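You operate a simulated robot arm through the tools that you are given. There is no shell and no other tool. Be economical: measure what you need, move in short steps, check, and stop when the job is done.

The job below is to be done with a simulated two-armed robot. You get a single attempt, and the scene is never put back.

JOB
Seat the white-capped bottle and pump both oil glasses to their lines.
Fine: bottle in the steel holder of the green pump; drum glass first; oil selector ends at OFF; the other bottle, levers and valves stay.
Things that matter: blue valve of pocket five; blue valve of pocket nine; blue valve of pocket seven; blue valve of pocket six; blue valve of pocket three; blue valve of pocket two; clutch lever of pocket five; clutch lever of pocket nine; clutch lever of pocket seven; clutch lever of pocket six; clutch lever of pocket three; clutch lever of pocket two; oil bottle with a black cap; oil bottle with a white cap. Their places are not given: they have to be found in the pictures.

Only the result counts: the job must be done as asked and must still hold three seconds after the hand-in. Knocking over, shifting, dropping, spilling or breaking anything else fails it.

ROBOT AND FRAMES
Two 7-joint arms with fingered hands on one trunk that stands fixed in place. Base frame: the origin is at the foot of the trunk, x ahead of it, y to its left, z up. Readings come in m, rad, newtons and seconds.
The left shoulder is at [0.2, 0.135, 0.945], the right one opposite. With the tool pointing down near the work surface each hand reaches from about 0.1 to 0.96 m from the base axis, measured 20 degrees to its own side. Payload 4 kg a hand.
The tool frame of a hand sits at the grasp point between the pads (the TCP): z along the fingers, y along the line on which they close. The tips reach 0.025 m beyond it. The gripper opens to 0.088 m. The gripper's body begins 0.029 m behind the TCP. The gripper is a hand of 4 fingers: y runs from the thumb to the fingers, the wrist lies at [-0.013, -0.106, -0.174] in the tool frame.
Orientation is that of the tool frame in the base frame, as a unit quaternion [w, x, y, z]. With the fingers straight down and the wrist toward the robot, the tool's x, y and z point along [0, 1, 0], [1, 0, 0] and [0, 0, -1] of the base frame.

CONTROLS
- The arms move only by the tool play_rows. It takes "left_plan", "right_plan" or both (then of equal length, played together; a hand with none holds still); each is a list of rows, each a list of 6 numbers: the shift along the tool's x, y, z in m, then the turn, a rotation vector about the tool's x, y, z in rad. In form: [[x, y, z, ax, ay, az], ...]. A call has 1 to 10 rows; each row is the pose to reach, as a shift and turn from the pose commanded when the call began, along the tool's axes at that moment. A row lasts 0.2 s, in which the tool goes at most 0.05 m and 0.15 rad; a call with a longer step from one row to the next is refused whole. Where a pose cannot be reached the arm comes as near as it can. A force on the tool above 40 N (or 10 N above the force at the start of the call, whichever is more), or a blocked arm, ends the call early, and 0.2 s more pass. In this call time passes only in rows, and 0.2 s behind the last. The reply holds the time, the measured pose of the TCP, the force on the tool along the base axes, the opening and the grip force, in the units named above and with some noise, with the torque about the TCP (base axes, N m) and any sound that the robot's microphone picked up.
- Cameras (640 x 400 px; columns grow to the right, rows downward): "scene" is now at [0.1375, 0.0007, 1.5453]; the picture's right is [0.02, -1.00, 0.00], its down [-0.74, -0.02, -0.68] and it looks along [0.68, 0.02, -0.74] (base axes); focal length 254 px, centre (320, 200). "left" rides on the left gripper at [-0.064, -0.083, -0.098] in its tool frame; the picture's right is [-0.62, -0.37, 0.69], its down [0.71, -0.63, 0.30] and it looks along [0.32, 0.68, 0.65] (tool axes); focal length 265 px, centre (320, 200). "right" rides on the right gripper at [0.064, -0.083, -0.098] in its tool frame; the picture's right is [-0.62, 0.37, -0.69], its down [-0.71, -0.63, 0.30] and it looks along [-0.32, 0.68, 0.65] (tool axes); focal length 265 px, centre (320, 200).
- snapshot(camera): a new picture of that camera. No time passes.
- move_column(by): slides the trunk up (or, below 0, down) by that many m; the arms and the scene camera ride with it, the base frame stays. It gives what a move gives, with no picture.
- finger_targets(index, middle, ring, thumb_bend, thumb_turn, hand): sets how far each is bent, from 0 (flat) to 1 (curled in); at 0.3 the hand is open as for a grip, at 0.7 the pads meet at the TCP. One left out holds its place. A second passes; each finger stops where it meets its share of the squeeze, and holds until it gets a number again. It is the only way to open and close the hand. It gives what a move gives, with no picture; readings hold the bend of each and the force on the fingers (four entries, about 0 where the hand has none), thumb and palm. thumb_turn goes from beside the hand (0) to across from the fingers (1), as for a grip.
- turn_head(pan, tilt): turns the head with the scene camera to pan (to the left, within 1.693 rad either way) and tilt (down, from -0.506 to 1.204), counted from straight ahead of the robot. It gives what a move gives.
- point_at(camera, pixels): for up to 12 pixels [column, row] of the newest picture of that camera ("zoom" is the newest enlarged one), the place [x, y, z] in the base frame of the surface seen there, good to about 0.002 m. No time passes.
- inspect(camera, box): a new picture of the part [left, top, right, bottom] of that camera's present view, enlarged. No time passes.
- hand_in(): hands the job in; it is judged then, once.

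Go step by step. Measure first, check grasps and placings, and put right what went wrong. The budget is 80 turns and 44 pictures, counting those below and the enlarged ones. Unless the task says otherwise, let go and move clear before handing in.

The tools are called after "Emit:" as a command line: name --argument value ..., lists and objects as JSON in quotes. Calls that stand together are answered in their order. play_rows: Moves the arms, as the interface text tells. Its arguments: {"type":"object","properties":{"left_plan":{"type":"array"},"right_plan":{"type":"array"}},"required":[]} The other tools are called the same way: move_column (by) slides the trunk up or down; finger_targets (index, middle, ring, thumb_bend, thumb_turn, hand) moves the fingers one by one; turn_head (pan, tilt) turns the head that bears the scene camera; snapshot (camera) takes a picture; point_at (camera, pixels) gives the place of the surface under pixels of a picture; inspect (camera, box) takes an enlarged picture of a part of a camera's view; hand_in () hands the job in.

At the start:

```text
time: 0.0
left_ee_pos: [0.5496, 0.3231, 1.3124]
left_orientation: [-0.001, 0.707, 0.707, -0.001]
left_wrist_force: [0.6, 0.2, -0.5]
left_moment: [-0.01, -0.01, 0.04]
left_finger_gap: 0.0876
left_grip_force: 0.1
left_shape: jaw
left_bend: [0.3, 0.3, 0.3, 0.3, 0.98]
left_finger forces: [0.1, 0.0, 0.0, 0.1, 0.1, 0.1]
right_ee_pos: [0.6227, -0.211, 1.2804]
right_orientation: [0.0, 0.707, 0.707, 0.0]
right_wrist_force: [-0.3, -0.5, -0.7]
right_moment: [0.0, 0.01, -0.03]
right_finger_gap: 0.0874
right_grip_force: 0.0
right_shape: jaw
right_bend: [0.3, 0.3, 0.3, 0.3, 0.98]
right_finger forces: [0.0, 0.0, 0.0, 0.0, 0.0, 0.0]
trunk travel left (down, up): [-0.55, 0.22]
head pan, tilt: [0.023, 0.829]
```

scene: 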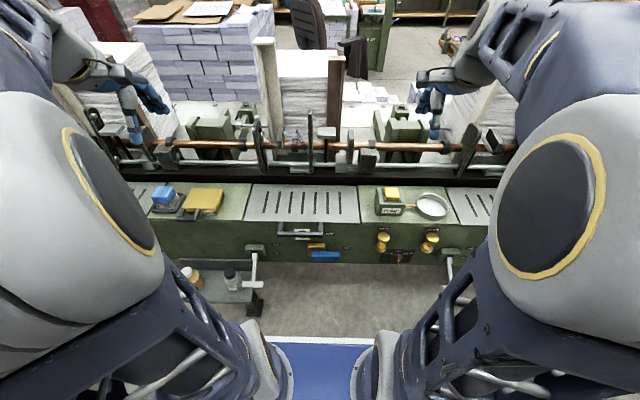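
right: 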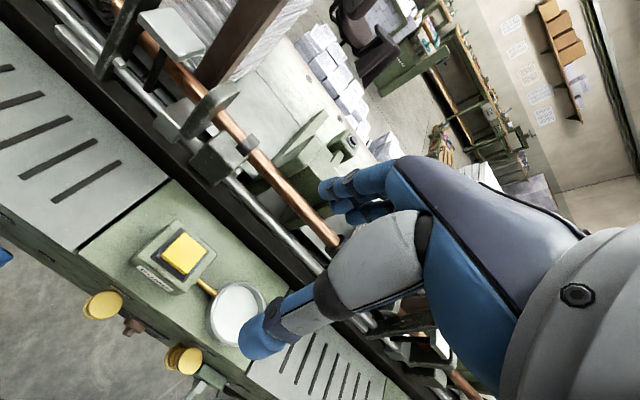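
left: 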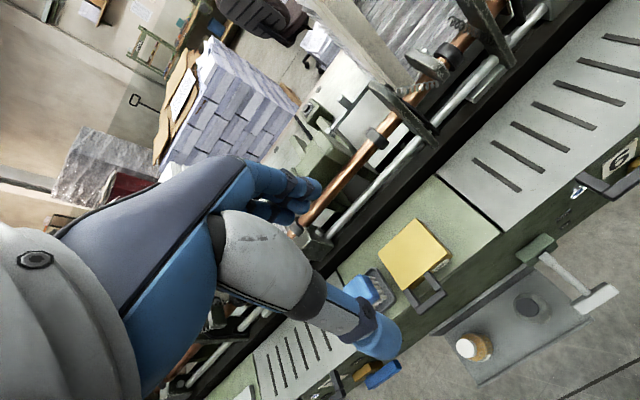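

The scene shows a green machine with a yellow pump button near (392,195), knobs at (383,242)/(430,240), and bottles on a tray near (190,280)/(232,280). I enlarge the parts first.

Emit:
inspect --camera "scene" --box '[340, 160, 500, 280]'

Emit:
inspect --camera "scene" --box '[120, 170, 360, 320]'

Emit:
inspect --camera "left" --box '[320, 120, 640, 400]'

```text
3.33 times, centred on (420, 220) of scene
```

zoom: 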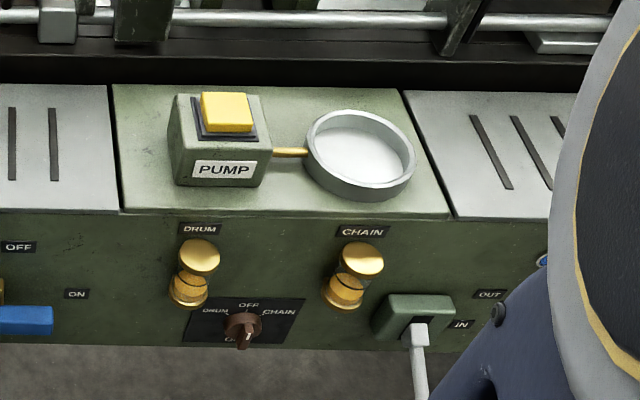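

```text
2.67 times, centred on (240, 245) of scene
```

zoom: 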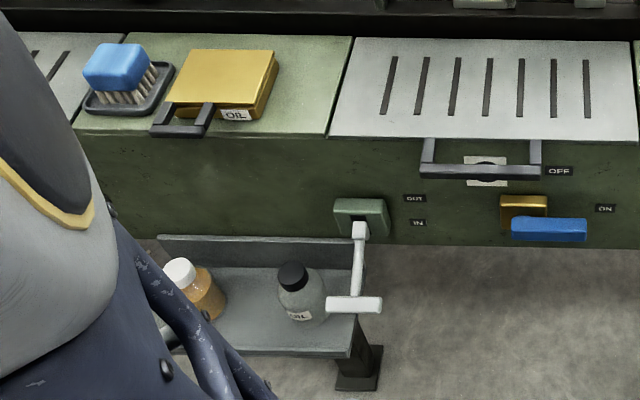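

```text
1.43 times, centred on (480, 260) of left
```

zoom: 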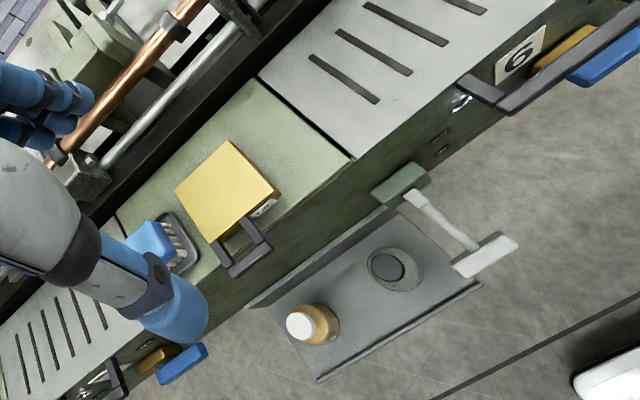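

The black-capped bottle is grey, the white-capped one holds amber oil; the pump has a ring holder, DRUM/CHAIN glasses and a selector below. I measure key places.

Emit:
point_at --camera "zoom" --pixels '[[297, 325], [320, 325], [390, 268], [495, 288], [320, 378], [240, 180], [225, 262], [400, 180], [480, 270], [280, 290]]'

Emit:
inspect --camera "scene" --box '[370, 210, 450, 270]'

Emit:
point_at --camera "scene" --pixels '[[392, 188], [384, 208], [431, 206], [431, 195], [431, 217], [416, 206], [447, 206], [383, 237], [430, 238], [400, 257], [399, 262], [382, 261]]'

```text
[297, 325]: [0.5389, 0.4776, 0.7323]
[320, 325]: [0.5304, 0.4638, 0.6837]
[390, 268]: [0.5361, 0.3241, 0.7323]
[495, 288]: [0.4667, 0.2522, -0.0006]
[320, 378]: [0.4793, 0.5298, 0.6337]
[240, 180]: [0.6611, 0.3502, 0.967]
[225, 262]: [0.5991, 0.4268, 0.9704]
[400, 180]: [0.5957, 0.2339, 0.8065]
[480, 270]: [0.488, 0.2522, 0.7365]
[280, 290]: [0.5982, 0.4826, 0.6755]
```

```text
6.67 times, centred on (410, 240) of scene
```

zoom: 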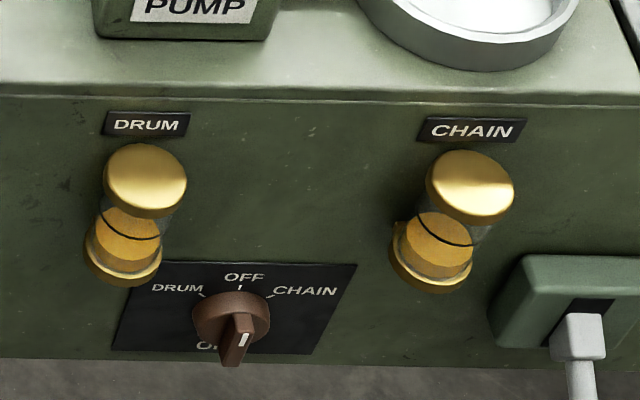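

```text
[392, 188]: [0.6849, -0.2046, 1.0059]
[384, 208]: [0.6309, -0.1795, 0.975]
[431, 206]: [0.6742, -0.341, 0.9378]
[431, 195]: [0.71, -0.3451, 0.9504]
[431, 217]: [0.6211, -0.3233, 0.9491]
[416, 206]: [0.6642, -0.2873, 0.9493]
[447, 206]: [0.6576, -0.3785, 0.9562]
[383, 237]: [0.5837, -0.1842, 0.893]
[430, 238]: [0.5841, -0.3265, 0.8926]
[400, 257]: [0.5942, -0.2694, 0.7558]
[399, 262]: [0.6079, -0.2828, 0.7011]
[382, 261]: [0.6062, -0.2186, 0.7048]
```

The selector has OFF at top, DRUM left, CHAIN right; I measure its geometry and the glasses from this zoom.

Emit:
point_at --camera "zoom" --pixels '[[240, 345], [243, 318], [215, 310], [262, 310], [240, 300], [330, 290], [140, 330], [145, 185], [135, 220], [470, 185], [445, 230], [240, 278]]'

Emit:
turn_head --pan 0.4 --tilt 0.9

Emit:
snapshot --camera "scene"

```text
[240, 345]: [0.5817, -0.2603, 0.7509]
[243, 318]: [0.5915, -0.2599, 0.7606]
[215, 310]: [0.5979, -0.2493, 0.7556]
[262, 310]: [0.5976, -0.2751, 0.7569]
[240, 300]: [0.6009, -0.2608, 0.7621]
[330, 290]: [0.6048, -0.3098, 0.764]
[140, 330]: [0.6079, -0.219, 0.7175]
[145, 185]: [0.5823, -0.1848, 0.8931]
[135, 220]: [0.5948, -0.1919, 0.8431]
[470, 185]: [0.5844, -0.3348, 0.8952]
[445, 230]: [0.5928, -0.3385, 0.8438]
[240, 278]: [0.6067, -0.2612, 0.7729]
```

```text
time: 0.8
left_ee_pos: [0.5496, 0.323, 1.312]
left_orientation: [0.0, 0.708, 0.707, 0.0]
left_wrist_force: [0.0, -0.9, -0.8]
left_moment: [-0.03, 0.0, 0.02]
left_finger_gap: 0.0877
left_grip_force: 0.0
left_shape: jaw
left_bend: [0.3, 0.3, 0.3, 0.3, 0.98]
left_finger forces: [0.1, 0.1, 0.1, 0.0, 0.1, 0.1]
right_ee_pos: [0.6226, -0.211, 1.2796]
right_orientation: [0.0, 0.707, 0.708, 0.001]
right_wrist_force: [0.2, 0.0, -0.1]
right_moment: [0.01, 0.0, 0.03]
right_finger_gap: 0.0877
right_grip_force: 0.0
right_shape: jaw
right_bend: [0.3, 0.3, 0.3, 0.3, 0.98]
right_finger forces: [0.0, 0.0, 0.0, 0.1, 0.0, 0.0]
trunk travel left (down, up): [-0.55, 0.22]
head pan, tilt: [0.4, 0.901]
```

```text
36 pictures are left
```

scene: 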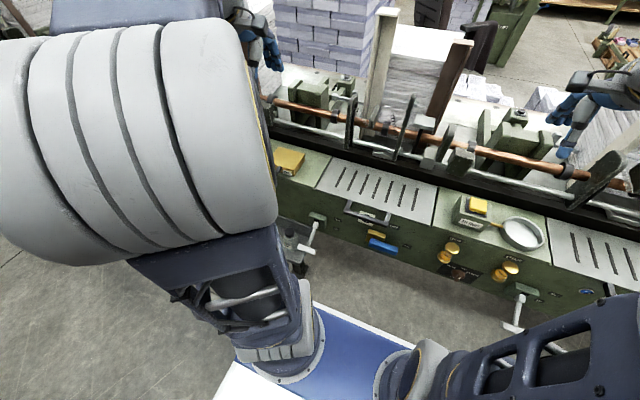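

The head turn only shows the left arm. The left camera still sees the white cap at (466,348), so I measure the bottle from it and return the head.

Emit:
inspect --camera "left" --box '[420, 250, 580, 370]'

Emit:
point_at --camera "zoom" --pixels '[[160, 390], [200, 385], [180, 400], [225, 372], [280, 390], [430, 230], [420, 260], [390, 260], [250, 300], [310, 210], [380, 330], [230, 410]]'

Emit:
turn_head --pan 0.0 --tilt 0.9

```text
3.33 times, centred on (500, 310) of left
```

zoom: 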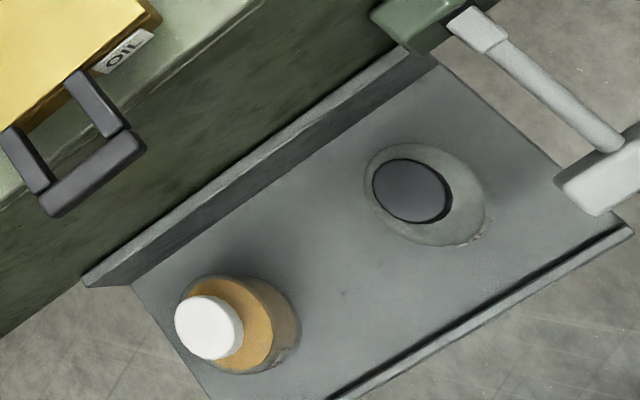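

```text
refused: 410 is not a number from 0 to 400
```

```text
time: 1.7
left_ee_pos: [0.5499, 0.3216, 1.3117]
left_orientation: [0.0, 0.707, 0.707, -0.001]
left_wrist_force: [0.1, 0.2, -0.1]
left_moment: [0.0, 0.01, 0.02]
left_finger_gap: 0.0878
left_grip_force: 0.0
left_shape: jaw
left_bend: [0.3, 0.3, 0.3, 0.3, 0.98]
left_finger forces: [0.0, 0.0, 0.0, 0.0, 0.0, 0.0]
right_ee_pos: [0.6217, -0.2107, 1.2794]
right_orientation: [-0.001, 0.707, 0.707, 0.0]
right_wrist_force: [-0.9, -0.6, 0.3]
right_moment: [0.02, 0.05, -0.02]
right_finger_gap: 0.0876
right_grip_force: 0.0
right_shape: jaw
right_bend: [0.3, 0.3, 0.3, 0.3, 0.98]
right_finger forces: [0.0, 0.0, 0.0, 0.1, 0.0, 0.1]
trunk travel left (down, up): [-0.55, 0.22]
head pan, tilt: [0.0, 0.901]
```

The zoom shows the white cap at (208,327) and body to (300,340), clear of the black bottle. I measure.

Emit:
point_at --camera "zoom" --pixels '[[208, 327], [180, 327], [238, 327], [208, 300], [208, 355], [265, 305], [255, 362], [285, 320], [320, 300], [410, 190], [110, 277], [90, 180]]'

```text
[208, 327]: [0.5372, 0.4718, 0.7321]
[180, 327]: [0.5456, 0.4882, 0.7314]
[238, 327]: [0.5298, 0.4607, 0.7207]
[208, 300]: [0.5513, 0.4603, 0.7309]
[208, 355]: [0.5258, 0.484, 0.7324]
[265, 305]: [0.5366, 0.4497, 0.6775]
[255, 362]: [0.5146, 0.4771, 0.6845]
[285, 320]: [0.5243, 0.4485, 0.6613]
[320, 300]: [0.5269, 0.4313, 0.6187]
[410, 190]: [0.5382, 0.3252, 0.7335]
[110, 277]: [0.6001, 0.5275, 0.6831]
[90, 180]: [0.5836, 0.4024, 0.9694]
```

Bottle: cap centre about (0.537, 0.473), top z 0.732, standing on 0.617. I'll yaw the left hand by 90° (fingers closing along base y) and go above it.

Emit:
play_rows --left_plan '[[0.015, 0, 0, 0, 0, 0.15], [0.03, 0, 0, 0, 0, 0.3], [0.045, -0.005, 0, 0, 0, 0.45], [0.06, -0.005, 0, 0, 0, 0.6], [0.075, -0.005, 0, 0, 0, 0.75], [0.09, -0.01, 0, 0, 0, 0.9], [0.105, -0.01, 0, 0, 0, 1.05], [0.12, -0.013, 0, 0, 0, 1.2], [0.135, -0.013, 0, 0, 0, 1.35], [0.151, -0.013, 0, 0, 0, 1.5]]'

```text
time: 3.9
left_ee_pos: [0.5363, 0.4416, 1.3029]
left_orientation: [0.007, 0.989, 0.148, -0.014]
left_wrist_force: [-0.4, 0.0, -0.2]
left_moment: [-0.02, -0.02, 0.0]
left_finger_gap: 0.0879
left_grip_force: 0.1
left_shape: jaw
left_bend: [0.3, 0.3, 0.3, 0.3, 0.98]
left_finger forces: [0.1, 0.0, 0.1, 0.0, 0.0, 0.0]
left hand out of reach, approached as far as the arm can: row 9, 10
right_ee_pos: [0.6235, -0.21, 1.2793]
right_orientation: [0.0, 0.707, 0.707, 0.0]
right_wrist_force: [0.4, 0.6, -0.1]
right_moment: [-0.07, 0.0, -0.03]
right_finger_gap: 0.0876
right_grip_force: 0.1
right_shape: jaw
right_bend: [0.3, 0.3, 0.3, 0.3, 0.98]
right_finger forces: [0.0, 0.0, 0.0, 0.0, 0.1, 0.0]
trunk travel left (down, up): [-0.55, 0.22]
head pan, tilt: [0.0, 0.901]
```

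The yaw stalled about 17° short high up; I go down, where the wrist should have more room.

Emit:
play_rows --left_plan '[[0, 0, 0.045, 0, 0, 0], [0, 0, 0.09, 0, 0, 0], [0, 0, 0.135, 0, 0, 0], [0, 0, 0.18, 0, 0, 0], [0, 0, 0.225, 0, 0, 0], [0, 0, 0.27, 0, 0, 0], [0, 0, 0.31, 0, 0, 0], [0, 0, 0.35, 0, 0, 0], [0, 0, 0.38, 0, 0, 0], [0, 0, 0.38, 0, 0, 0]]'

Emit:
snapshot --camera "scene"

Emit:
snapshot --camera "left"

```text
time: 6.1
left_ee_pos: [0.5264, 0.4323, 0.9241]
left_orientation: [0.006, 0.989, 0.147, -0.014]
left_wrist_force: [0.6, 0.2, -0.3]
left_moment: [-0.02, 0.01, 0.05]
left_finger_gap: 0.088
left_grip_force: 0.1
left_shape: jaw
left_bend: [0.3, 0.3, 0.3, 0.3, 0.98]
left_finger forces: [0.0, 0.0, 0.1, 0.1, 0.0, 0.0]
right_ee_pos: [0.623, -0.2117, 1.2797]
right_orientation: [0.0, 0.707, 0.707, 0.0]
right_wrist_force: [0.5, 1.2, 0.0]
right_moment: [0.0, -0.03, 0.01]
right_finger_gap: 0.0875
right_grip_force: 0.1
right_shape: jaw
right_bend: [0.3, 0.3, 0.3, 0.3, 0.98]
right_finger forces: [0.0, 0.0, 0.0, 0.0, 0.0, 0.1]
trunk travel left (down, up): [-0.55, 0.22]
head pan, tilt: [0.0, 0.901]
```

```text
34 pictures are left
```

scene: 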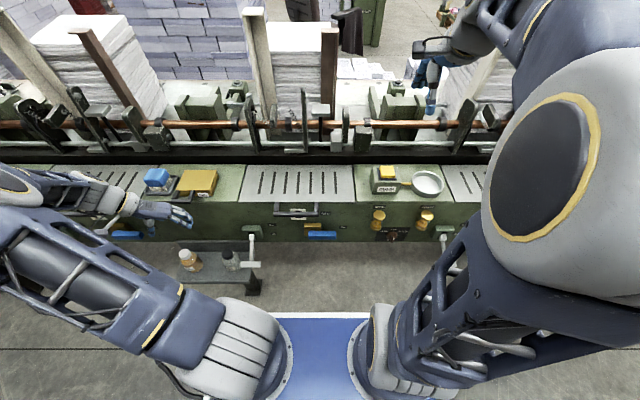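

```text
33 pictures are left
```

left: 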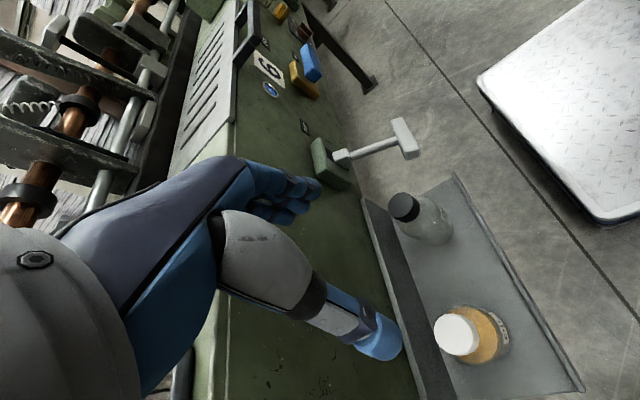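

The view is good: white bottle at scene (189,260), the left hand above it clear of the front. I centre over the cap and descend to z≈0.79, keeping this yaw.

Emit:
play_rows --left_plan '[[0.012, -0.018, 0.0, 0, 0, 0], [0.0225, -0.037, 0.0, 0, 0, 0], [0.0215, -0.037, 0.04, 0, 0, 0], [0.0205, -0.037, 0.08, 0, 0, 0], [0.019, -0.037, 0.12, 0, 0, 0], [0.019, -0.037, 0.135, 0, 0, 0]]'

Emit:
snapshot --camera "left"

```text
time: 7.5
left_ee_pos: [0.5307, 0.4734, 0.7888]
left_orientation: [0.006, 0.989, 0.148, -0.015]
left_wrist_force: [0.6, 0.0, 0.6]
left_moment: [0.01, -0.05, 0.01]
left_finger_gap: 0.0879
left_grip_force: 0.1
left_shape: jaw
left_bend: [0.3, 0.3, 0.3, 0.3, 0.98]
left_finger forces: [0.0, 0.1, 0.0, 0.1, 0.0, 0.1]
right_ee_pos: [0.6228, -0.2098, 1.28]
right_orientation: [0.0, 0.707, 0.707, 0.0]
right_wrist_force: [-0.3, -0.2, 0.5]
right_moment: [0.03, 0.01, 0.01]
right_finger_gap: 0.0877
right_grip_force: 0.2
right_shape: jaw
right_bend: [0.3, 0.3, 0.3, 0.3, 0.98]
right_finger forces: [0.0, 0.1, 0.0, 0.0, 0.0, 0.1]
trunk travel left (down, up): [-0.55, 0.22]
head pan, tilt: [0.0, 0.901]
```

```text
32 pictures are left
```

left: 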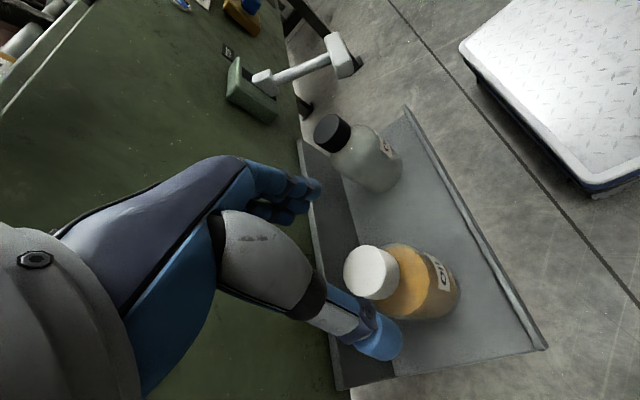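

The cap at (372,272) lies right along the tool axis. I check its place precisely.

Emit:
point_at --camera "left" --pixels '[[368, 270], [352, 268], [384, 272], [370, 252], [368, 292], [388, 265], [395, 280], [430, 255], [415, 310], [450, 280], [330, 360]]'

```text
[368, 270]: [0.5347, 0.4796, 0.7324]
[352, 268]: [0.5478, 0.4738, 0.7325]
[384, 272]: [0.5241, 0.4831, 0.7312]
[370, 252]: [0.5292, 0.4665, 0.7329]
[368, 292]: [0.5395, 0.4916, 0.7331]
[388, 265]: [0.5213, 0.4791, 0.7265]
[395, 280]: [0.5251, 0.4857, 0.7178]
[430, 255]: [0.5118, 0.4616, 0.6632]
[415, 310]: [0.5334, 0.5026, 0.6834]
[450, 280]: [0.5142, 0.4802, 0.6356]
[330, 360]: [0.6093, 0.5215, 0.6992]
```

Cap centre ≈(0.535, 0.478). I descend so the pads straddle the cap (TCP z≈0.713), then close.

Emit:
play_rows --left_plan '[[0.006, -0.004, 0.02, 0, 0, 0], [0.0065, -0.004, 0.045, 0, 0, 0], [0.007, -0.004, 0.065, 0, 0, 0], [0.007, -0.004, 0.076, 0, 0, 0]]'

Emit:
finger_targets --hand "left" --index 0.7 --middle 0.7 --ring 0.7 --thumb_bend 0.7

Emit:
snapshot --camera "left"

```text
time: 8.5
left_ee_pos: [0.5338, 0.4768, 0.7113]
left_orientation: [0.006, 0.989, 0.147, -0.014]
left_wrist_force: [-0.2, 0.8, 0.5]
left_moment: [0.0, -0.05, 0.0]
left_finger_gap: 0.0878
left_grip_force: 0.0
left_shape: jaw
left_bend: [0.3, 0.3, 0.3, 0.3, 0.98]
left_finger forces: [0.1, 0.0, 0.0, 0.0, 0.0, 0.0]
right_ee_pos: [0.6231, -0.2104, 1.2805]
right_orientation: [0.0, 0.707, 0.707, 0.0]
right_wrist_force: [-0.3, 0.3, -0.7]
right_moment: [0.02, -0.02, 0.01]
right_finger_gap: 0.0875
right_grip_force: 0.2
right_shape: jaw
right_bend: [0.3, 0.3, 0.3, 0.3, 0.98]
right_finger forces: [0.1, 0.1, 0.1, 0.0, 0.0, 0.0]
trunk travel left (down, up): [-0.55, 0.22]
head pan, tilt: [0.0, 0.901]
```

```text
time: 9.5
left_ee_pos: [0.5349, 0.4778, 0.7121]
left_orientation: [0.006, 0.989, 0.146, -0.014]
left_wrist_force: [2.1, -0.5, 3.1]
left_moment: [0.01, -0.07, 0.0]
left_finger_gap: 0.0456
left_grip_force: 14.9
left_shape: fingers
left_bend: [0.58, 0.6, 0.66, 0.43, 0.95]
left_finger forces: [5.7, 7.5, 2.7, 0.0, 14.3, 0.1]
right_ee_pos: [0.6231, -0.2106, 1.28]
right_orientation: [0.001, 0.707, 0.707, 0.0]
right_wrist_force: [-0.3, 1.1, -0.1]
right_moment: [0.01, -0.02, -0.01]
right_finger_gap: 0.0876
right_grip_force: 0.0
right_shape: jaw
right_bend: [0.3, 0.3, 0.3, 0.3, 0.98]
right_finger forces: [0.0, 0.1, 0.0, 0.0, 0.0, 0.0]
trunk travel left (down, up): [-0.55, 0.22]
head pan, tilt: [0.0, 0.901]
```

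```text
31 pictures are left
```

left: 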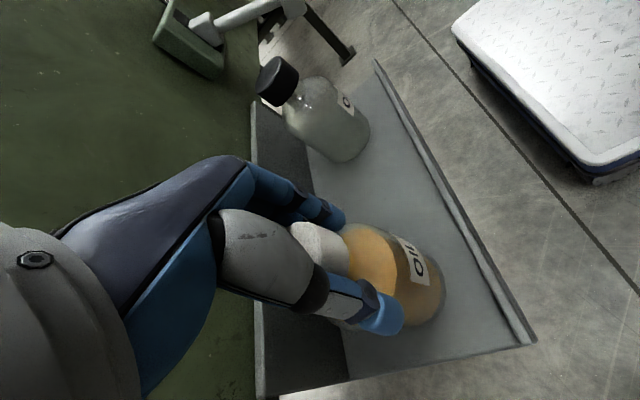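

Grip holds 14.9 N at a gap of 0.046 on the bottle's neck/shoulder. I lift a little and check.

Emit:
play_rows --left_plan '[[0, 0, -0.01, 0, 0, 0], [0, 0, -0.025, 0, 0, 0], [0, 0, -0.04, 0, 0, 0], [0, 0, -0.04, 0, 0, 0]]'

Emit:
snapshot --camera "left"

```text
time: 10.5
left_ee_pos: [0.5356, 0.4775, 0.7504]
left_orientation: [0.007, 0.989, 0.147, -0.014]
left_wrist_force: [-0.4, -1.1, -0.5]
left_moment: [-0.02, 0.0, 0.0]
left_finger_gap: 0.0195
left_grip_force: 4.3
left_shape: fingers
left_bend: [0.69, 0.66, 0.69, 0.53, 0.96]
left_finger forces: [1.1, 3.0, 1.3, 0.0, 4.0, 0.0]
right_ee_pos: [0.6229, -0.2116, 1.2796]
right_orientation: [0.001, 0.707, 0.707, 0.0]
right_wrist_force: [-0.2, 0.5, 0.0]
right_moment: [0.0, 0.02, 0.01]
right_finger_gap: 0.0873
right_grip_force: 0.0
right_shape: jaw
right_bend: [0.3, 0.3, 0.3, 0.3, 0.98]
right_finger forces: [0.0, 0.1, 0.0, 0.0, 0.0, 0.0]
trunk travel left (down, up): [-0.55, 0.22]
head pan, tilt: [0.0, 0.901]
```

```text
30 pictures are left
```

left: 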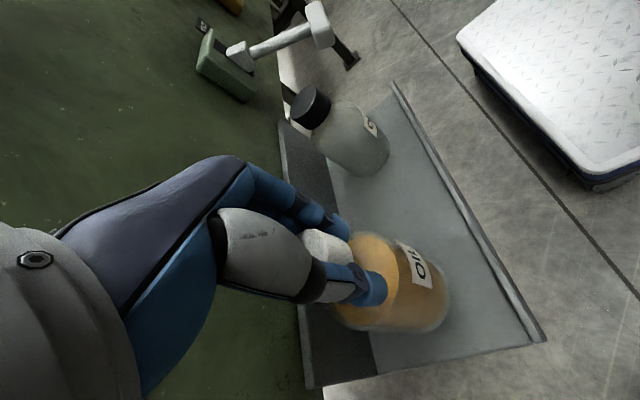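

Grip force dropped to 4.3 N and gap to 0.02, so something slipped. I measure whether the bottle rose.

Emit:
point_at --camera "left" --pixels '[[335, 235], [318, 238], [395, 252], [415, 268], [440, 300], [375, 325], [450, 310], [372, 240], [350, 312]]'

Emit:
inspect --camera "scene" --box '[120, 180, 280, 300]'

```text
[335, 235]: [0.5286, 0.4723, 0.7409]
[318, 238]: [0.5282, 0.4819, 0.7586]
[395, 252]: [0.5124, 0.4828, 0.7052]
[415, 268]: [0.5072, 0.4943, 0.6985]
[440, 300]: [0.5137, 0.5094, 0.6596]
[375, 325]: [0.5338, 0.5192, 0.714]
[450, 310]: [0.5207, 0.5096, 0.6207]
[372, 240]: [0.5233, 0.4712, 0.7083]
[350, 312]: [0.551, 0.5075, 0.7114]
```

```text
3.33 times, centred on (200, 240) of scene
```

zoom: 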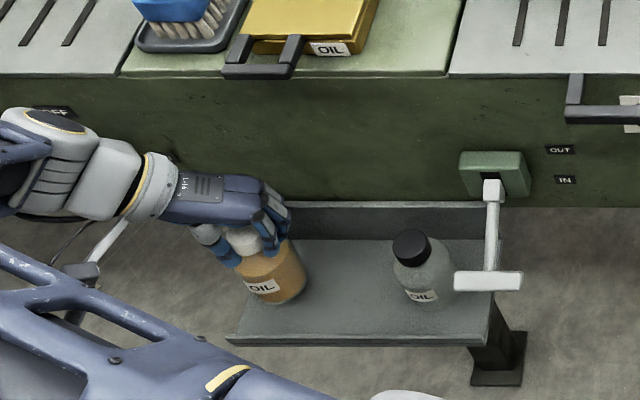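

The bottle did rise about 0.027 m: the fingers closed under the cap on the neck. I tighten this hold and look.

Emit:
finger_targets --hand "left" --index 0.85 --middle 0.85 --ring 0.85 --thumb_bend 0.85

Emit:
inspect --camera "left" --box '[240, 150, 480, 350]'

```text
time: 11.5
left_ee_pos: [0.5354, 0.4787, 0.7508]
left_orientation: [0.007, 0.989, 0.147, -0.014]
left_wrist_force: [0.5, -0.1, 0.3]
left_moment: [0.0, -0.02, 0.04]
left_finger_gap: 0.0191
left_grip_force: 40.8
left_shape: fingers
left_bend: [0.78, 0.77, 0.78, 0.55, 0.91]
left_finger forces: [15.4, 25.3, 12.9, 0.0, 29.2, 0.0]
right_ee_pos: [0.6237, -0.2108, 1.2796]
right_orientation: [0.0, 0.707, 0.707, 0.0]
right_wrist_force: [-0.4, 0.0, 1.0]
right_moment: [0.01, -0.01, 0.0]
right_finger_gap: 0.0879
right_grip_force: 0.0
right_shape: jaw
right_bend: [0.3, 0.3, 0.3, 0.3, 0.98]
right_finger forces: [0.0, 0.0, 0.0, 0.1, 0.0, 0.1]
trunk travel left (down, up): [-0.55, 0.22]
head pan, tilt: [0.0, 0.901]
```

```text
2.00 times, centred on (360, 250) of left
```

zoom: 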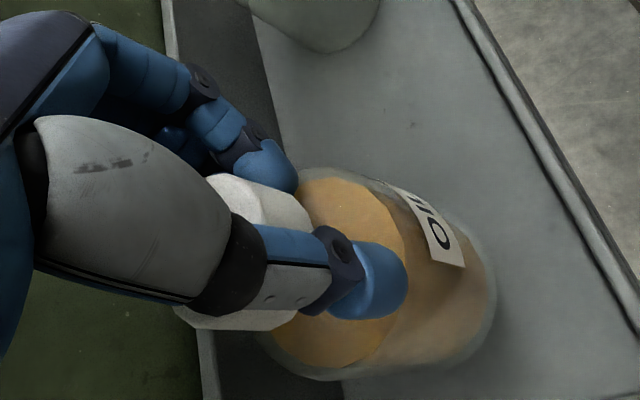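

Grip now 40 N. I lift further and check.

Emit:
play_rows --left_plan '[[0, 0, -0.03, 0, 0, 0], [0, 0, -0.06, 0, 0, 0], [0, 0, -0.09, 0, 0, 0], [0, 0, -0.12, 0, 0, 0], [0, 0, -0.12, 0, 0, 0]]'

Emit:
snapshot --camera "left"

Emit:
inspect --camera "scene" --box '[120, 180, 280, 300]'

```text
time: 12.7
left_ee_pos: [0.5375, 0.4817, 0.8726]
left_orientation: [0.007, 0.989, 0.147, -0.014]
left_wrist_force: [-0.4, 0.1, -1.6]
left_moment: [-0.03, -0.01, -0.01]
left_finger_gap: 0.019
left_grip_force: 41.8
left_shape: fingers
left_bend: [0.78, 0.77, 0.78, 0.55, 0.91]
left_finger forces: [16.2, 25.0, 13.1, 0.0, 29.2, 0.0]
right_ee_pos: [0.6222, -0.2104, 1.281]
right_orientation: [0.0, 0.707, 0.707, 0.0]
right_wrist_force: [-1.5, -0.4, -0.3]
right_moment: [-0.01, -0.01, -0.01]
right_finger_gap: 0.0875
right_grip_force: 0.0
right_shape: jaw
right_bend: [0.3, 0.3, 0.3, 0.3, 0.98]
right_finger forces: [0.0, 0.0, 0.0, 0.0, 0.1, 0.1]
trunk travel left (down, up): [-0.55, 0.22]
head pan, tilt: [0.0, 0.901]
```

```text
27 pictures are left
```

left: 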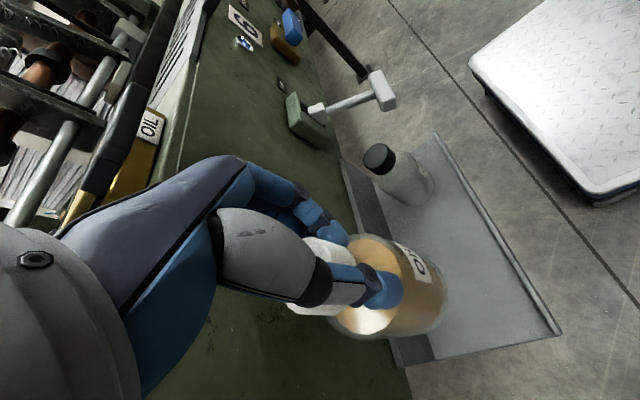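

```text
3.33 times, centred on (200, 240) of scene
```

zoom: 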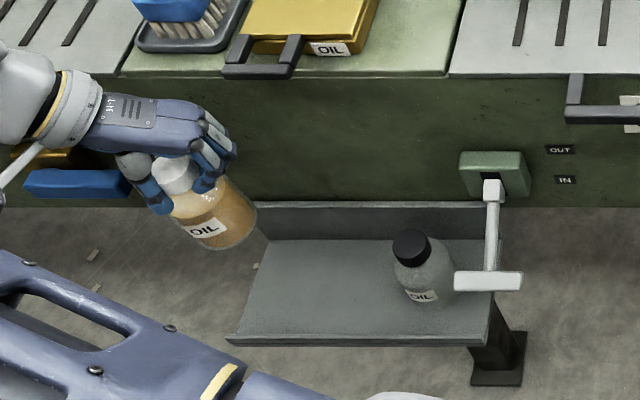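

The bottle hangs from the hand with perhaps a slight tilt. I measure points along it.

Emit:
point_at --camera "zoom" --pixels '[[175, 168], [165, 175], [185, 180], [200, 205], [225, 192], [180, 215], [190, 228], [215, 240], [240, 210], [245, 225], [225, 225], [210, 220]]'

Emit:
point_at --camera "left" --pixels '[[318, 248], [365, 245], [390, 258], [405, 265], [420, 275], [435, 295], [400, 310], [425, 315], [405, 330], [370, 320], [345, 320], [410, 240]]'

```text
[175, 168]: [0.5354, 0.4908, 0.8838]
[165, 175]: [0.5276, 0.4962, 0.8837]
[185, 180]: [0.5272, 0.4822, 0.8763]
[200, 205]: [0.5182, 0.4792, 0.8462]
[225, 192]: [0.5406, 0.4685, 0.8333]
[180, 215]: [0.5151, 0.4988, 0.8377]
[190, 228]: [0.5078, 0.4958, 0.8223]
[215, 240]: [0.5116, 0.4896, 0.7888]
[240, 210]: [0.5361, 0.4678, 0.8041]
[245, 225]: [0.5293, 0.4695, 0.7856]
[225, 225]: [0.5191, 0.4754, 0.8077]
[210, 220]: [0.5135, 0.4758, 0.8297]
```

```text
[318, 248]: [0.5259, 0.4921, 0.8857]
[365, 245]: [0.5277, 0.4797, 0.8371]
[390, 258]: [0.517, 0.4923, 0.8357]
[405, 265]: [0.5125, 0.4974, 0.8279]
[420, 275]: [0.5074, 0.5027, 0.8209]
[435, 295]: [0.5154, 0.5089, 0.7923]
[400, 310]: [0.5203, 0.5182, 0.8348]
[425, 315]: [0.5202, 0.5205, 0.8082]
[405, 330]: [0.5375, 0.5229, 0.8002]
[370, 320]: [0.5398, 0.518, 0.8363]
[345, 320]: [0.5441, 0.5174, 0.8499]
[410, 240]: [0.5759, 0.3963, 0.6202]
```

The bottle is nearly upright, centre ≈(0.537,0.494), offset +0.012 in y from the TCP, bottom ≈0.10 below the TCP. I clear the right arm aside and measure the holder exactly.

Emit:
play_rows --right_plan '[[-0.03, -0.02, 0, 0, 0, 0], [-0.06, -0.04, 0, 0, 0, 0], [-0.09, -0.06, 0, 0, 0, 0], [-0.12, -0.08, 0, 0, 0, 0], [-0.15, -0.1, 0, 0, 0, 0], [-0.18, -0.12, 0, 0, 0, 0], [-0.21, -0.14, 0, 0, 0, 0], [-0.24, -0.16, 0, 0, 0, 0], [-0.27, -0.16, 0, 0, 0, 0], [-0.3, -0.16, 0, 0, 0, 0]]'

Emit:
inspect --camera "scene" --box '[360, 155, 460, 245]'

```text
time: 14.9
left_ee_pos: [0.5392, 0.4804, 0.8719]
left_orientation: [0.006, 0.989, 0.147, -0.015]
left_wrist_force: [0.1, -0.6, -1.3]
left_moment: [-0.03, -0.01, -0.04]
left_finger_gap: 0.0188
left_grip_force: 41.8
left_shape: fingers
left_bend: [0.78, 0.77, 0.78, 0.55, 0.91]
left_finger forces: [16.1, 25.1, 13.1, 0.0, 29.2, 0.0]
right_ee_pos: [0.4626, -0.5107, 1.2809]
right_orientation: [0.0, 0.707, 0.707, 0.0]
right_wrist_force: [-0.1, 0.3, 0.2]
right_moment: [0.0, -0.03, 0.02]
right_finger_gap: 0.0874
right_grip_force: 0.0
right_shape: jaw
right_bend: [0.3, 0.3, 0.3, 0.3, 0.98]
right_finger forces: [0.0, 0.1, 0.0, 0.0, 0.0, 0.0]
trunk travel left (down, up): [-0.55, 0.22]
head pan, tilt: [0.0, 0.901]
```

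```text
4.44 times, centred on (410, 200) of scene
```

zoom: 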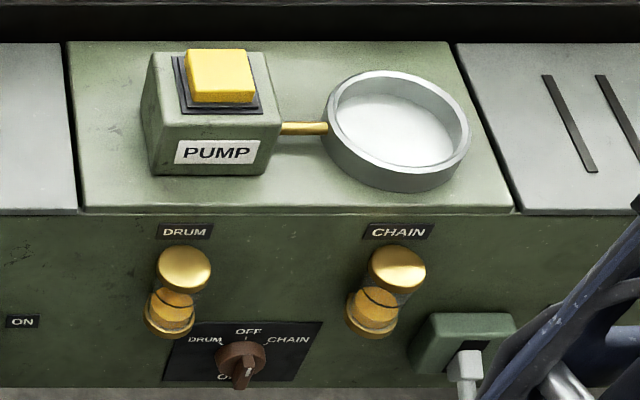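

Emit:
point_at --camera "zoom" --pixels '[[400, 130], [398, 74], [398, 165], [329, 115], [466, 130], [375, 110], [420, 145], [400, 178], [218, 70], [190, 95], [250, 95], [210, 110]]'

```text
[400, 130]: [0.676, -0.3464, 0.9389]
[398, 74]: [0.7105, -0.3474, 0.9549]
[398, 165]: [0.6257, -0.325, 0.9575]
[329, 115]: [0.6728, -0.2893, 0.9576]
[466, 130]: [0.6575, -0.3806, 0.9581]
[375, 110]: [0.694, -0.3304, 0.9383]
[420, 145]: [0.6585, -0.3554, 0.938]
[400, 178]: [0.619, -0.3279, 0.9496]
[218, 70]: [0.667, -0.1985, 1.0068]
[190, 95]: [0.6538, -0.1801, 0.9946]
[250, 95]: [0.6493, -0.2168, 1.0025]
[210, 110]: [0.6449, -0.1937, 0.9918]
```

Holder: centre ≈(0.668,-0.336), floor z 0.938, rim 0.958. I back off from the OIL handle and raise the bottle to TCP z≈1.19.

Emit:
play_rows --left_plan '[[-0.038, -0.0116, 0, 0, 0, 0], [-0.039, -0.0113, -0.04, 0, 0, 0], [-0.04, -0.011, -0.08, 0, 0, 0], [-0.0415, -0.0106, -0.12, 0, 0, 0], [-0.0427, -0.0103, -0.16, 0, 0, 0], [-0.044, -0.01, -0.2, 0, 0, 0], [-0.045, -0.0097, -0.24, 0, 0, 0], [-0.046, -0.0094, -0.28, 0, 0, 0], [-0.0473, -0.009, -0.32, 0, 0, 0]]'

Emit:
play_rows --left_plan '[[-0.0116, 0.0382, 0, 0, 0, 0], [-0.0233, 0.0765, 0, 0, 0, 0], [-0.035, 0.1147, 0, 0, 0, 0], [-0.0466, 0.153, 0, 0, 0, 0], [-0.058, 0.191, 0, 0, 0, 0], [-0.07, 0.229, 0, 0, 0, 0], [-0.0815, 0.268, 0, 0, 0, 0], [-0.093, 0.306, 0, 0, 0, 0], [-0.105, 0.344, 0, 0, 0, 0], [-0.1164, 0.382, 0, 0, 0, 0]]'

```text
time: 16.9
left_ee_pos: [0.4994, 0.4807, 1.1932]
left_orientation: [0.006, 0.989, 0.146, -0.014]
left_wrist_force: [0.5, 0.3, -0.7]
left_moment: [-0.03, -0.01, 0.01]
left_finger_gap: 0.0186
left_grip_force: 40.8
left_shape: fingers
left_bend: [0.78, 0.78, 0.78, 0.55, 0.91]
left_finger forces: [16.3, 22.2, 13.8, 0.1, 29.0, 0.1]
right_ee_pos: [0.4635, -0.51, 1.2798]
right_orientation: [0.0, 0.707, 0.707, 0.0]
right_wrist_force: [0.7, 0.9, -0.3]
right_moment: [0.0, 0.01, 0.02]
right_finger_gap: 0.0874
right_grip_force: 0.0
right_shape: jaw
right_bend: [0.3, 0.3, 0.3, 0.3, 0.98]
right_finger forces: [0.0, 0.0, 0.0, 0.0, 0.1, 0.0]
trunk travel left (down, up): [-0.55, 0.22]
head pan, tilt: [0.0, 0.901]
```

```text
time: 19.1
left_ee_pos: [0.4991, 0.0817, 1.2001]
left_orientation: [0.006, 0.989, 0.147, -0.014]
left_wrist_force: [-0.7, -0.3, -1.7]
left_moment: [-0.05, -0.01, -0.01]
left_finger_gap: 0.0186
left_grip_force: 40.9
left_shape: fingers
left_bend: [0.79, 0.78, 0.79, 0.55, 0.9]
left_finger forces: [16.1, 22.6, 14.5, 0.1, 29.1, 0.0]
right_ee_pos: [0.4627, -0.5105, 1.2806]
right_orientation: [0.0, 0.707, 0.707, -0.001]
right_wrist_force: [-0.1, -0.3, -0.3]
right_moment: [0.0, -0.02, -0.01]
right_finger_gap: 0.0873
right_grip_force: 0.1
right_shape: jaw
right_bend: [0.3, 0.3, 0.3, 0.3, 0.98]
right_finger forces: [0.1, 0.0, 0.0, 0.0, 0.1, 0.0]
trunk travel left (down, up): [-0.55, 0.22]
head pan, tilt: [0.0, 0.901]
```

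All fine and held at z 1.20. I move diagonally to above the holder.

Emit:
play_rows --left_plan '[[0.0036, 0.0461, 0, 0, 0, 0], [0.0072, 0.0922, 0, 0, 0, 0], [0.0109, 0.1384, 0, 0, 0, 0], [0.0145, 0.1845, 0, 0, 0, 0], [0.0181, 0.2306, 0, 0, 0, 0], [0.0217, 0.2767, 0, 0, 0, 0], [0.0253, 0.3228, 0, 0, 0, 0], [0.029, 0.369, 0, 0, 0, 0], [0.0326, 0.4151, 0, 0, 0, 0], [0.0362, 0.4612, 0, 0, 0, 0]]'

Emit:
snapshot --camera "scene"

Emit:
snapshot --camera "left"

```text
time: 21.3
left_ee_pos: [0.6667, -0.3484, 1.2014]
left_orientation: [0.006, 0.989, 0.148, -0.015]
left_wrist_force: [0.1, 1.1, 0.0]
left_moment: [-0.02, 0.04, 0.0]
left_finger_gap: 0.0185
left_grip_force: 37.8
left_shape: fingers
left_bend: [0.79, 0.78, 0.79, 0.55, 0.9]
left_finger forces: [12.6, 20.1, 14.6, 0.0, 28.7, 0.0]
right_ee_pos: [0.4636, -0.5102, 1.2814]
right_orientation: [0.0, 0.708, 0.707, -0.001]
right_wrist_force: [-0.7, 1.3, 0.2]
right_moment: [-0.02, 0.02, -0.02]
right_finger_gap: 0.0875
right_grip_force: 0.0
right_shape: jaw
right_bend: [0.3, 0.3, 0.3, 0.3, 0.98]
right_finger forces: [0.0, 0.0, 0.0, 0.1, 0.0, 0.0]
trunk travel left (down, up): [-0.55, 0.22]
head pan, tilt: [0.0, 0.901]
```

```text
24 pictures are left
```

scene: 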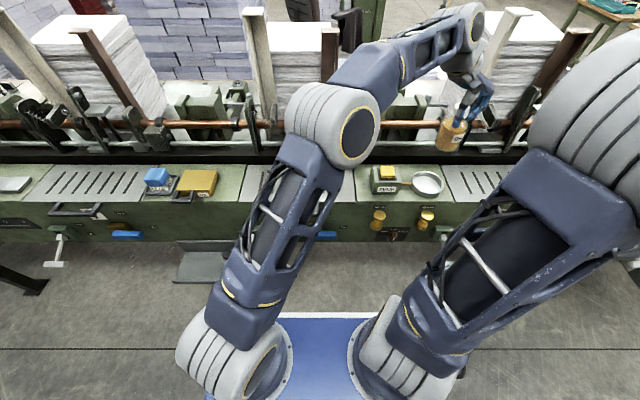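

```text
23 pictures are left
```

left: 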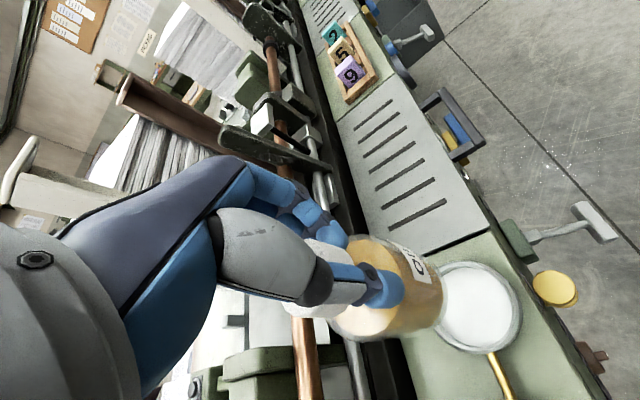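

Bottle sits above the holder (scene (451,137)). I verify its exact position before lowering.

Emit:
point_at --camera "left" --pixels '[[318, 248], [390, 258], [420, 275], [440, 290], [436, 310], [405, 325], [400, 240], [345, 330], [380, 325], [370, 243]]'

Emit:
point_at --camera "scene" --pixels '[[452, 118], [452, 130], [442, 132], [461, 132], [450, 144], [440, 142], [459, 146], [450, 150]]'

```text
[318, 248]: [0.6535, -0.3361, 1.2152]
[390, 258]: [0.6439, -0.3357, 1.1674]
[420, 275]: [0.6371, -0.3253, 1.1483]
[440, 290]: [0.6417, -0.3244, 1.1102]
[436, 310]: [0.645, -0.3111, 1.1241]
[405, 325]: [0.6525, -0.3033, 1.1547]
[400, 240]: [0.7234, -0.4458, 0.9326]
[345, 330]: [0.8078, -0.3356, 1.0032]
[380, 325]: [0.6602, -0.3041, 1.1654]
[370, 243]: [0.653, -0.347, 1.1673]
```

```text
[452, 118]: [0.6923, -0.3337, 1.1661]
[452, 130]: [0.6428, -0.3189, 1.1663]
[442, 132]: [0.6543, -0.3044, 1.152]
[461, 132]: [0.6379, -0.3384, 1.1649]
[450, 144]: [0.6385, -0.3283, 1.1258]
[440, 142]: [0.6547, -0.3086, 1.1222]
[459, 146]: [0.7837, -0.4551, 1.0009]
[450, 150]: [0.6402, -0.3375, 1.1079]
```

Bottle centre ≈(0.667,-0.333), matching the holder. I lower it.

Emit:
play_rows --left_plan '[[0.001, 0, 0.035, 0, 0, 0], [0.002, 0.0, 0.07, 0, 0, 0], [0.003, 0, 0.1, 0, 0, 0], [0.004, 0.001, 0.13, 0, 0, 0], [0.0045, 0.001, 0.147, 0, 0, 0], [0.0045, 0.001, 0.153, 0, 0, 0]]'

Emit:
snapshot --camera "left"

Emit:
inspect --camera "scene" --box '[360, 130, 480, 230]'

```text
time: 22.7
left_ee_pos: [0.6684, -0.3514, 1.0494]
left_orientation: [0.007, 0.989, 0.146, -0.014]
left_wrist_force: [0.4, 0.0, -1.9]
left_moment: [-0.02, -0.03, 0.0]
left_finger_gap: 0.0187
left_grip_force: 38.5
left_shape: fingers
left_bend: [0.79, 0.78, 0.79, 0.55, 0.9]
left_finger forces: [13.0, 19.8, 14.4, 0.1, 28.7, 0.1]
right_ee_pos: [0.4644, -0.5109, 1.2795]
right_orientation: [0.0, 0.707, 0.707, 0.0]
right_wrist_force: [0.0, -0.4, -0.4]
right_moment: [0.0, 0.0, 0.0]
right_finger_gap: 0.0876
right_grip_force: 0.0
right_shape: jaw
right_bend: [0.3, 0.3, 0.3, 0.3, 0.98]
right_finger forces: [0.1, 0.1, 0.0, 0.0, 0.0, 0.0]
trunk travel left (down, up): [-0.55, 0.22]
head pan, tilt: [0.0, 0.901]
```

```text
22 pictures are left
```

left: 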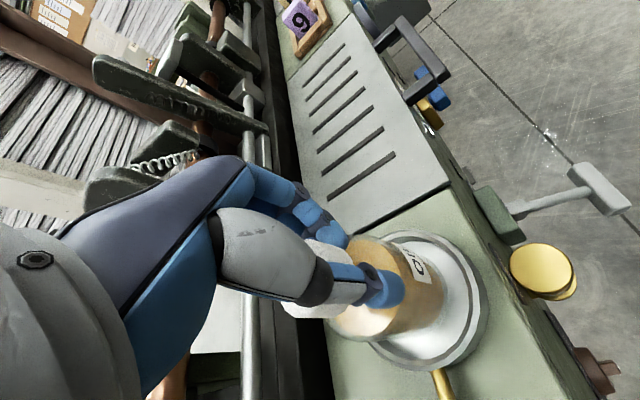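

```text
4.00 times, centred on (420, 180) of scene
```

zoom: 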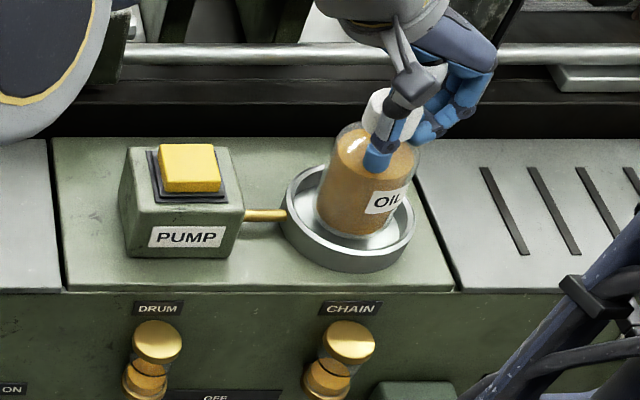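

Bottle is within the ring. I lower in small steps until it touches the floor.

Emit:
play_rows --left_plan '[[0, 0, 0.003, 0, 0, 0], [0, 0, 0.006, 0, 0, 0], [0, 0, 0.009, 0, 0, 0], [0, 0, 0.009, 0, 0, 0]]'

```text
time: 23.7
left_ee_pos: [0.6669, -0.351, 1.0421]
left_orientation: [0.007, 0.989, 0.147, -0.014]
left_wrist_force: [0.1, -0.8, -0.8]
left_moment: [0.02, 0.0, 0.0]
left_finger_gap: 0.0185
left_grip_force: 38.2
left_shape: fingers
left_bend: [0.79, 0.78, 0.79, 0.55, 0.9]
left_finger forces: [13.0, 19.7, 14.4, 0.0, 28.7, 0.1]
right_ee_pos: [0.4638, -0.511, 1.2813]
right_orientation: [0.0, 0.707, 0.707, 0.0]
right_wrist_force: [-0.2, -0.7, 0.3]
right_moment: [0.02, 0.01, 0.0]
right_finger_gap: 0.0873
right_grip_force: 0.1
right_shape: jaw
right_bend: [0.3, 0.3, 0.3, 0.3, 0.98]
right_finger forces: [0.1, 0.1, 0.1, 0.0, 0.0, 0.0]
trunk travel left (down, up): [-0.55, 0.22]
head pan, tilt: [0.0, 0.901]
```

Emit:
play_rows --left_plan '[[0, 0, 0.002, 0, 0, 0], [0, 0, 0.004, 0, 0, 0], [0, 0, 0.004, 0, 0, 0]]'

Emit:
inspect --camera "scene" --box '[400, 140, 460, 210]'

```text
time: 24.5
left_ee_pos: [0.6664, -0.3525, 1.039]
left_orientation: [0.008, 0.989, 0.147, -0.014]
left_wrist_force: [-0.9, -1.6, 4.9]
left_moment: [0.11, 0.07, 0.0]
left_finger_gap: 0.0186
left_grip_force: 38.9
left_shape: fingers
left_bend: [0.79, 0.78, 0.79, 0.55, 0.9]
left_finger forces: [14.5, 19.6, 14.0, 0.0, 29.7, 0.0]
right_ee_pos: [0.4633, -0.5114, 1.2822]
right_orientation: [0.0, 0.707, 0.707, 0.0]
right_wrist_force: [-0.1, 0.2, 0.2]
right_moment: [-0.01, 0.0, -0.05]
right_finger_gap: 0.0875
right_grip_force: 0.1
right_shape: jaw
right_bend: [0.3, 0.3, 0.3, 0.3, 0.98]
right_finger forces: [0.0, 0.0, 0.0, 0.0, 0.0, 0.0]
trunk travel left (down, up): [-0.55, 0.22]
head pan, tilt: [0.0, 0.901]
```

```text
5.71 times, centred on (430, 175) of scene
```

zoom: 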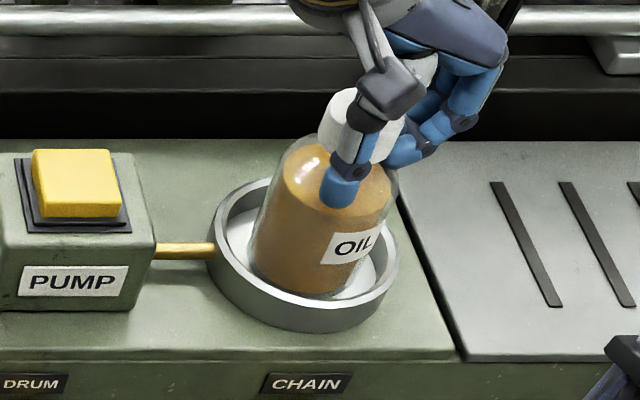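

Contact at 4.9 N; it stands in the ring. I release gently in two stages.

Emit:
finger_targets --hand "left" --index 0.6 --middle 0.6 --ring 0.6 --thumb_bend 0.46

Emit:
finger_targets --hand "left" --index 0.3 --middle 0.3 --ring 0.3 --thumb_bend 0.3

Emit:
inspect --camera "scene" --box '[400, 140, 460, 210]'

```text
time: 25.5
left_ee_pos: [0.6669, -0.3521, 1.0375]
left_orientation: [0.006, 0.989, 0.147, -0.014]
left_wrist_force: [0.0, 1.0, -0.6]
left_moment: [0.06, -0.01, -0.01]
left_finger_gap: 0.0361
left_grip_force: 0.5
left_shape: fingers
left_bend: [0.6, 0.6, 0.6, 0.45, 0.97]
left_finger forces: [0.0, 0.0, 0.0, 0.1, 0.9, 0.1]
right_ee_pos: [0.463, -0.5101, 1.2801]
right_orientation: [-0.001, 0.707, 0.707, 0.0]
right_wrist_force: [0.6, 1.1, -0.5]
right_moment: [-0.02, 0.02, 0.0]
right_finger_gap: 0.0877
right_grip_force: 0.2
right_shape: jaw
right_bend: [0.3, 0.3, 0.3, 0.3, 0.98]
right_finger forces: [0.0, 0.0, 0.1, 0.0, 0.1, 0.0]
trunk travel left (down, up): [-0.55, 0.22]
head pan, tilt: [0.0, 0.901]
```

```text
time: 26.5
left_ee_pos: [0.6668, -0.3524, 1.0378]
left_orientation: [0.007, 0.989, 0.148, -0.014]
left_wrist_force: [0.5, -0.2, -0.8]
left_moment: [-0.03, -0.03, 0.0]
left_finger_gap: 0.0845
left_grip_force: 0.1
left_shape: fingers
left_bend: [0.3, 0.3, 0.3, 0.3, 0.97]
left_finger forces: [0.0, 0.0, 0.0, 0.0, 0.0, 0.1]
right_ee_pos: [0.4633, -0.5099, 1.2792]
right_orientation: [0.0, 0.707, 0.707, 0.0]
right_wrist_force: [-0.1, -0.4, 1.0]
right_moment: [-0.02, 0.02, 0.01]
right_finger_gap: 0.0877
right_grip_force: 0.0
right_shape: jaw
right_bend: [0.3, 0.3, 0.3, 0.3, 0.98]
right_finger forces: [0.1, 0.0, 0.1, 0.0, 0.0, 0.0]
trunk travel left (down, up): [-0.55, 0.22]
head pan, tilt: [0.0, 0.901]
```

```text
5.71 times, centred on (430, 175) of scene
```

zoom: 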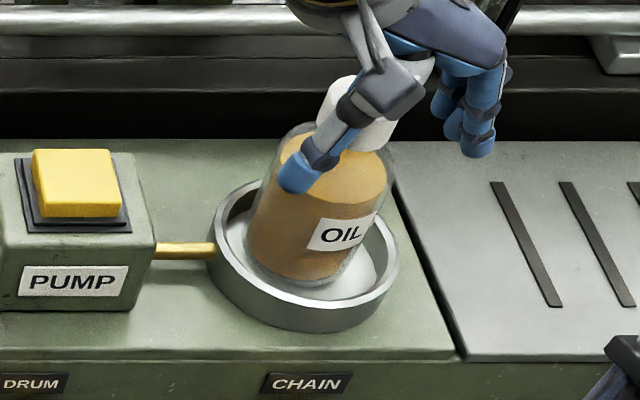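

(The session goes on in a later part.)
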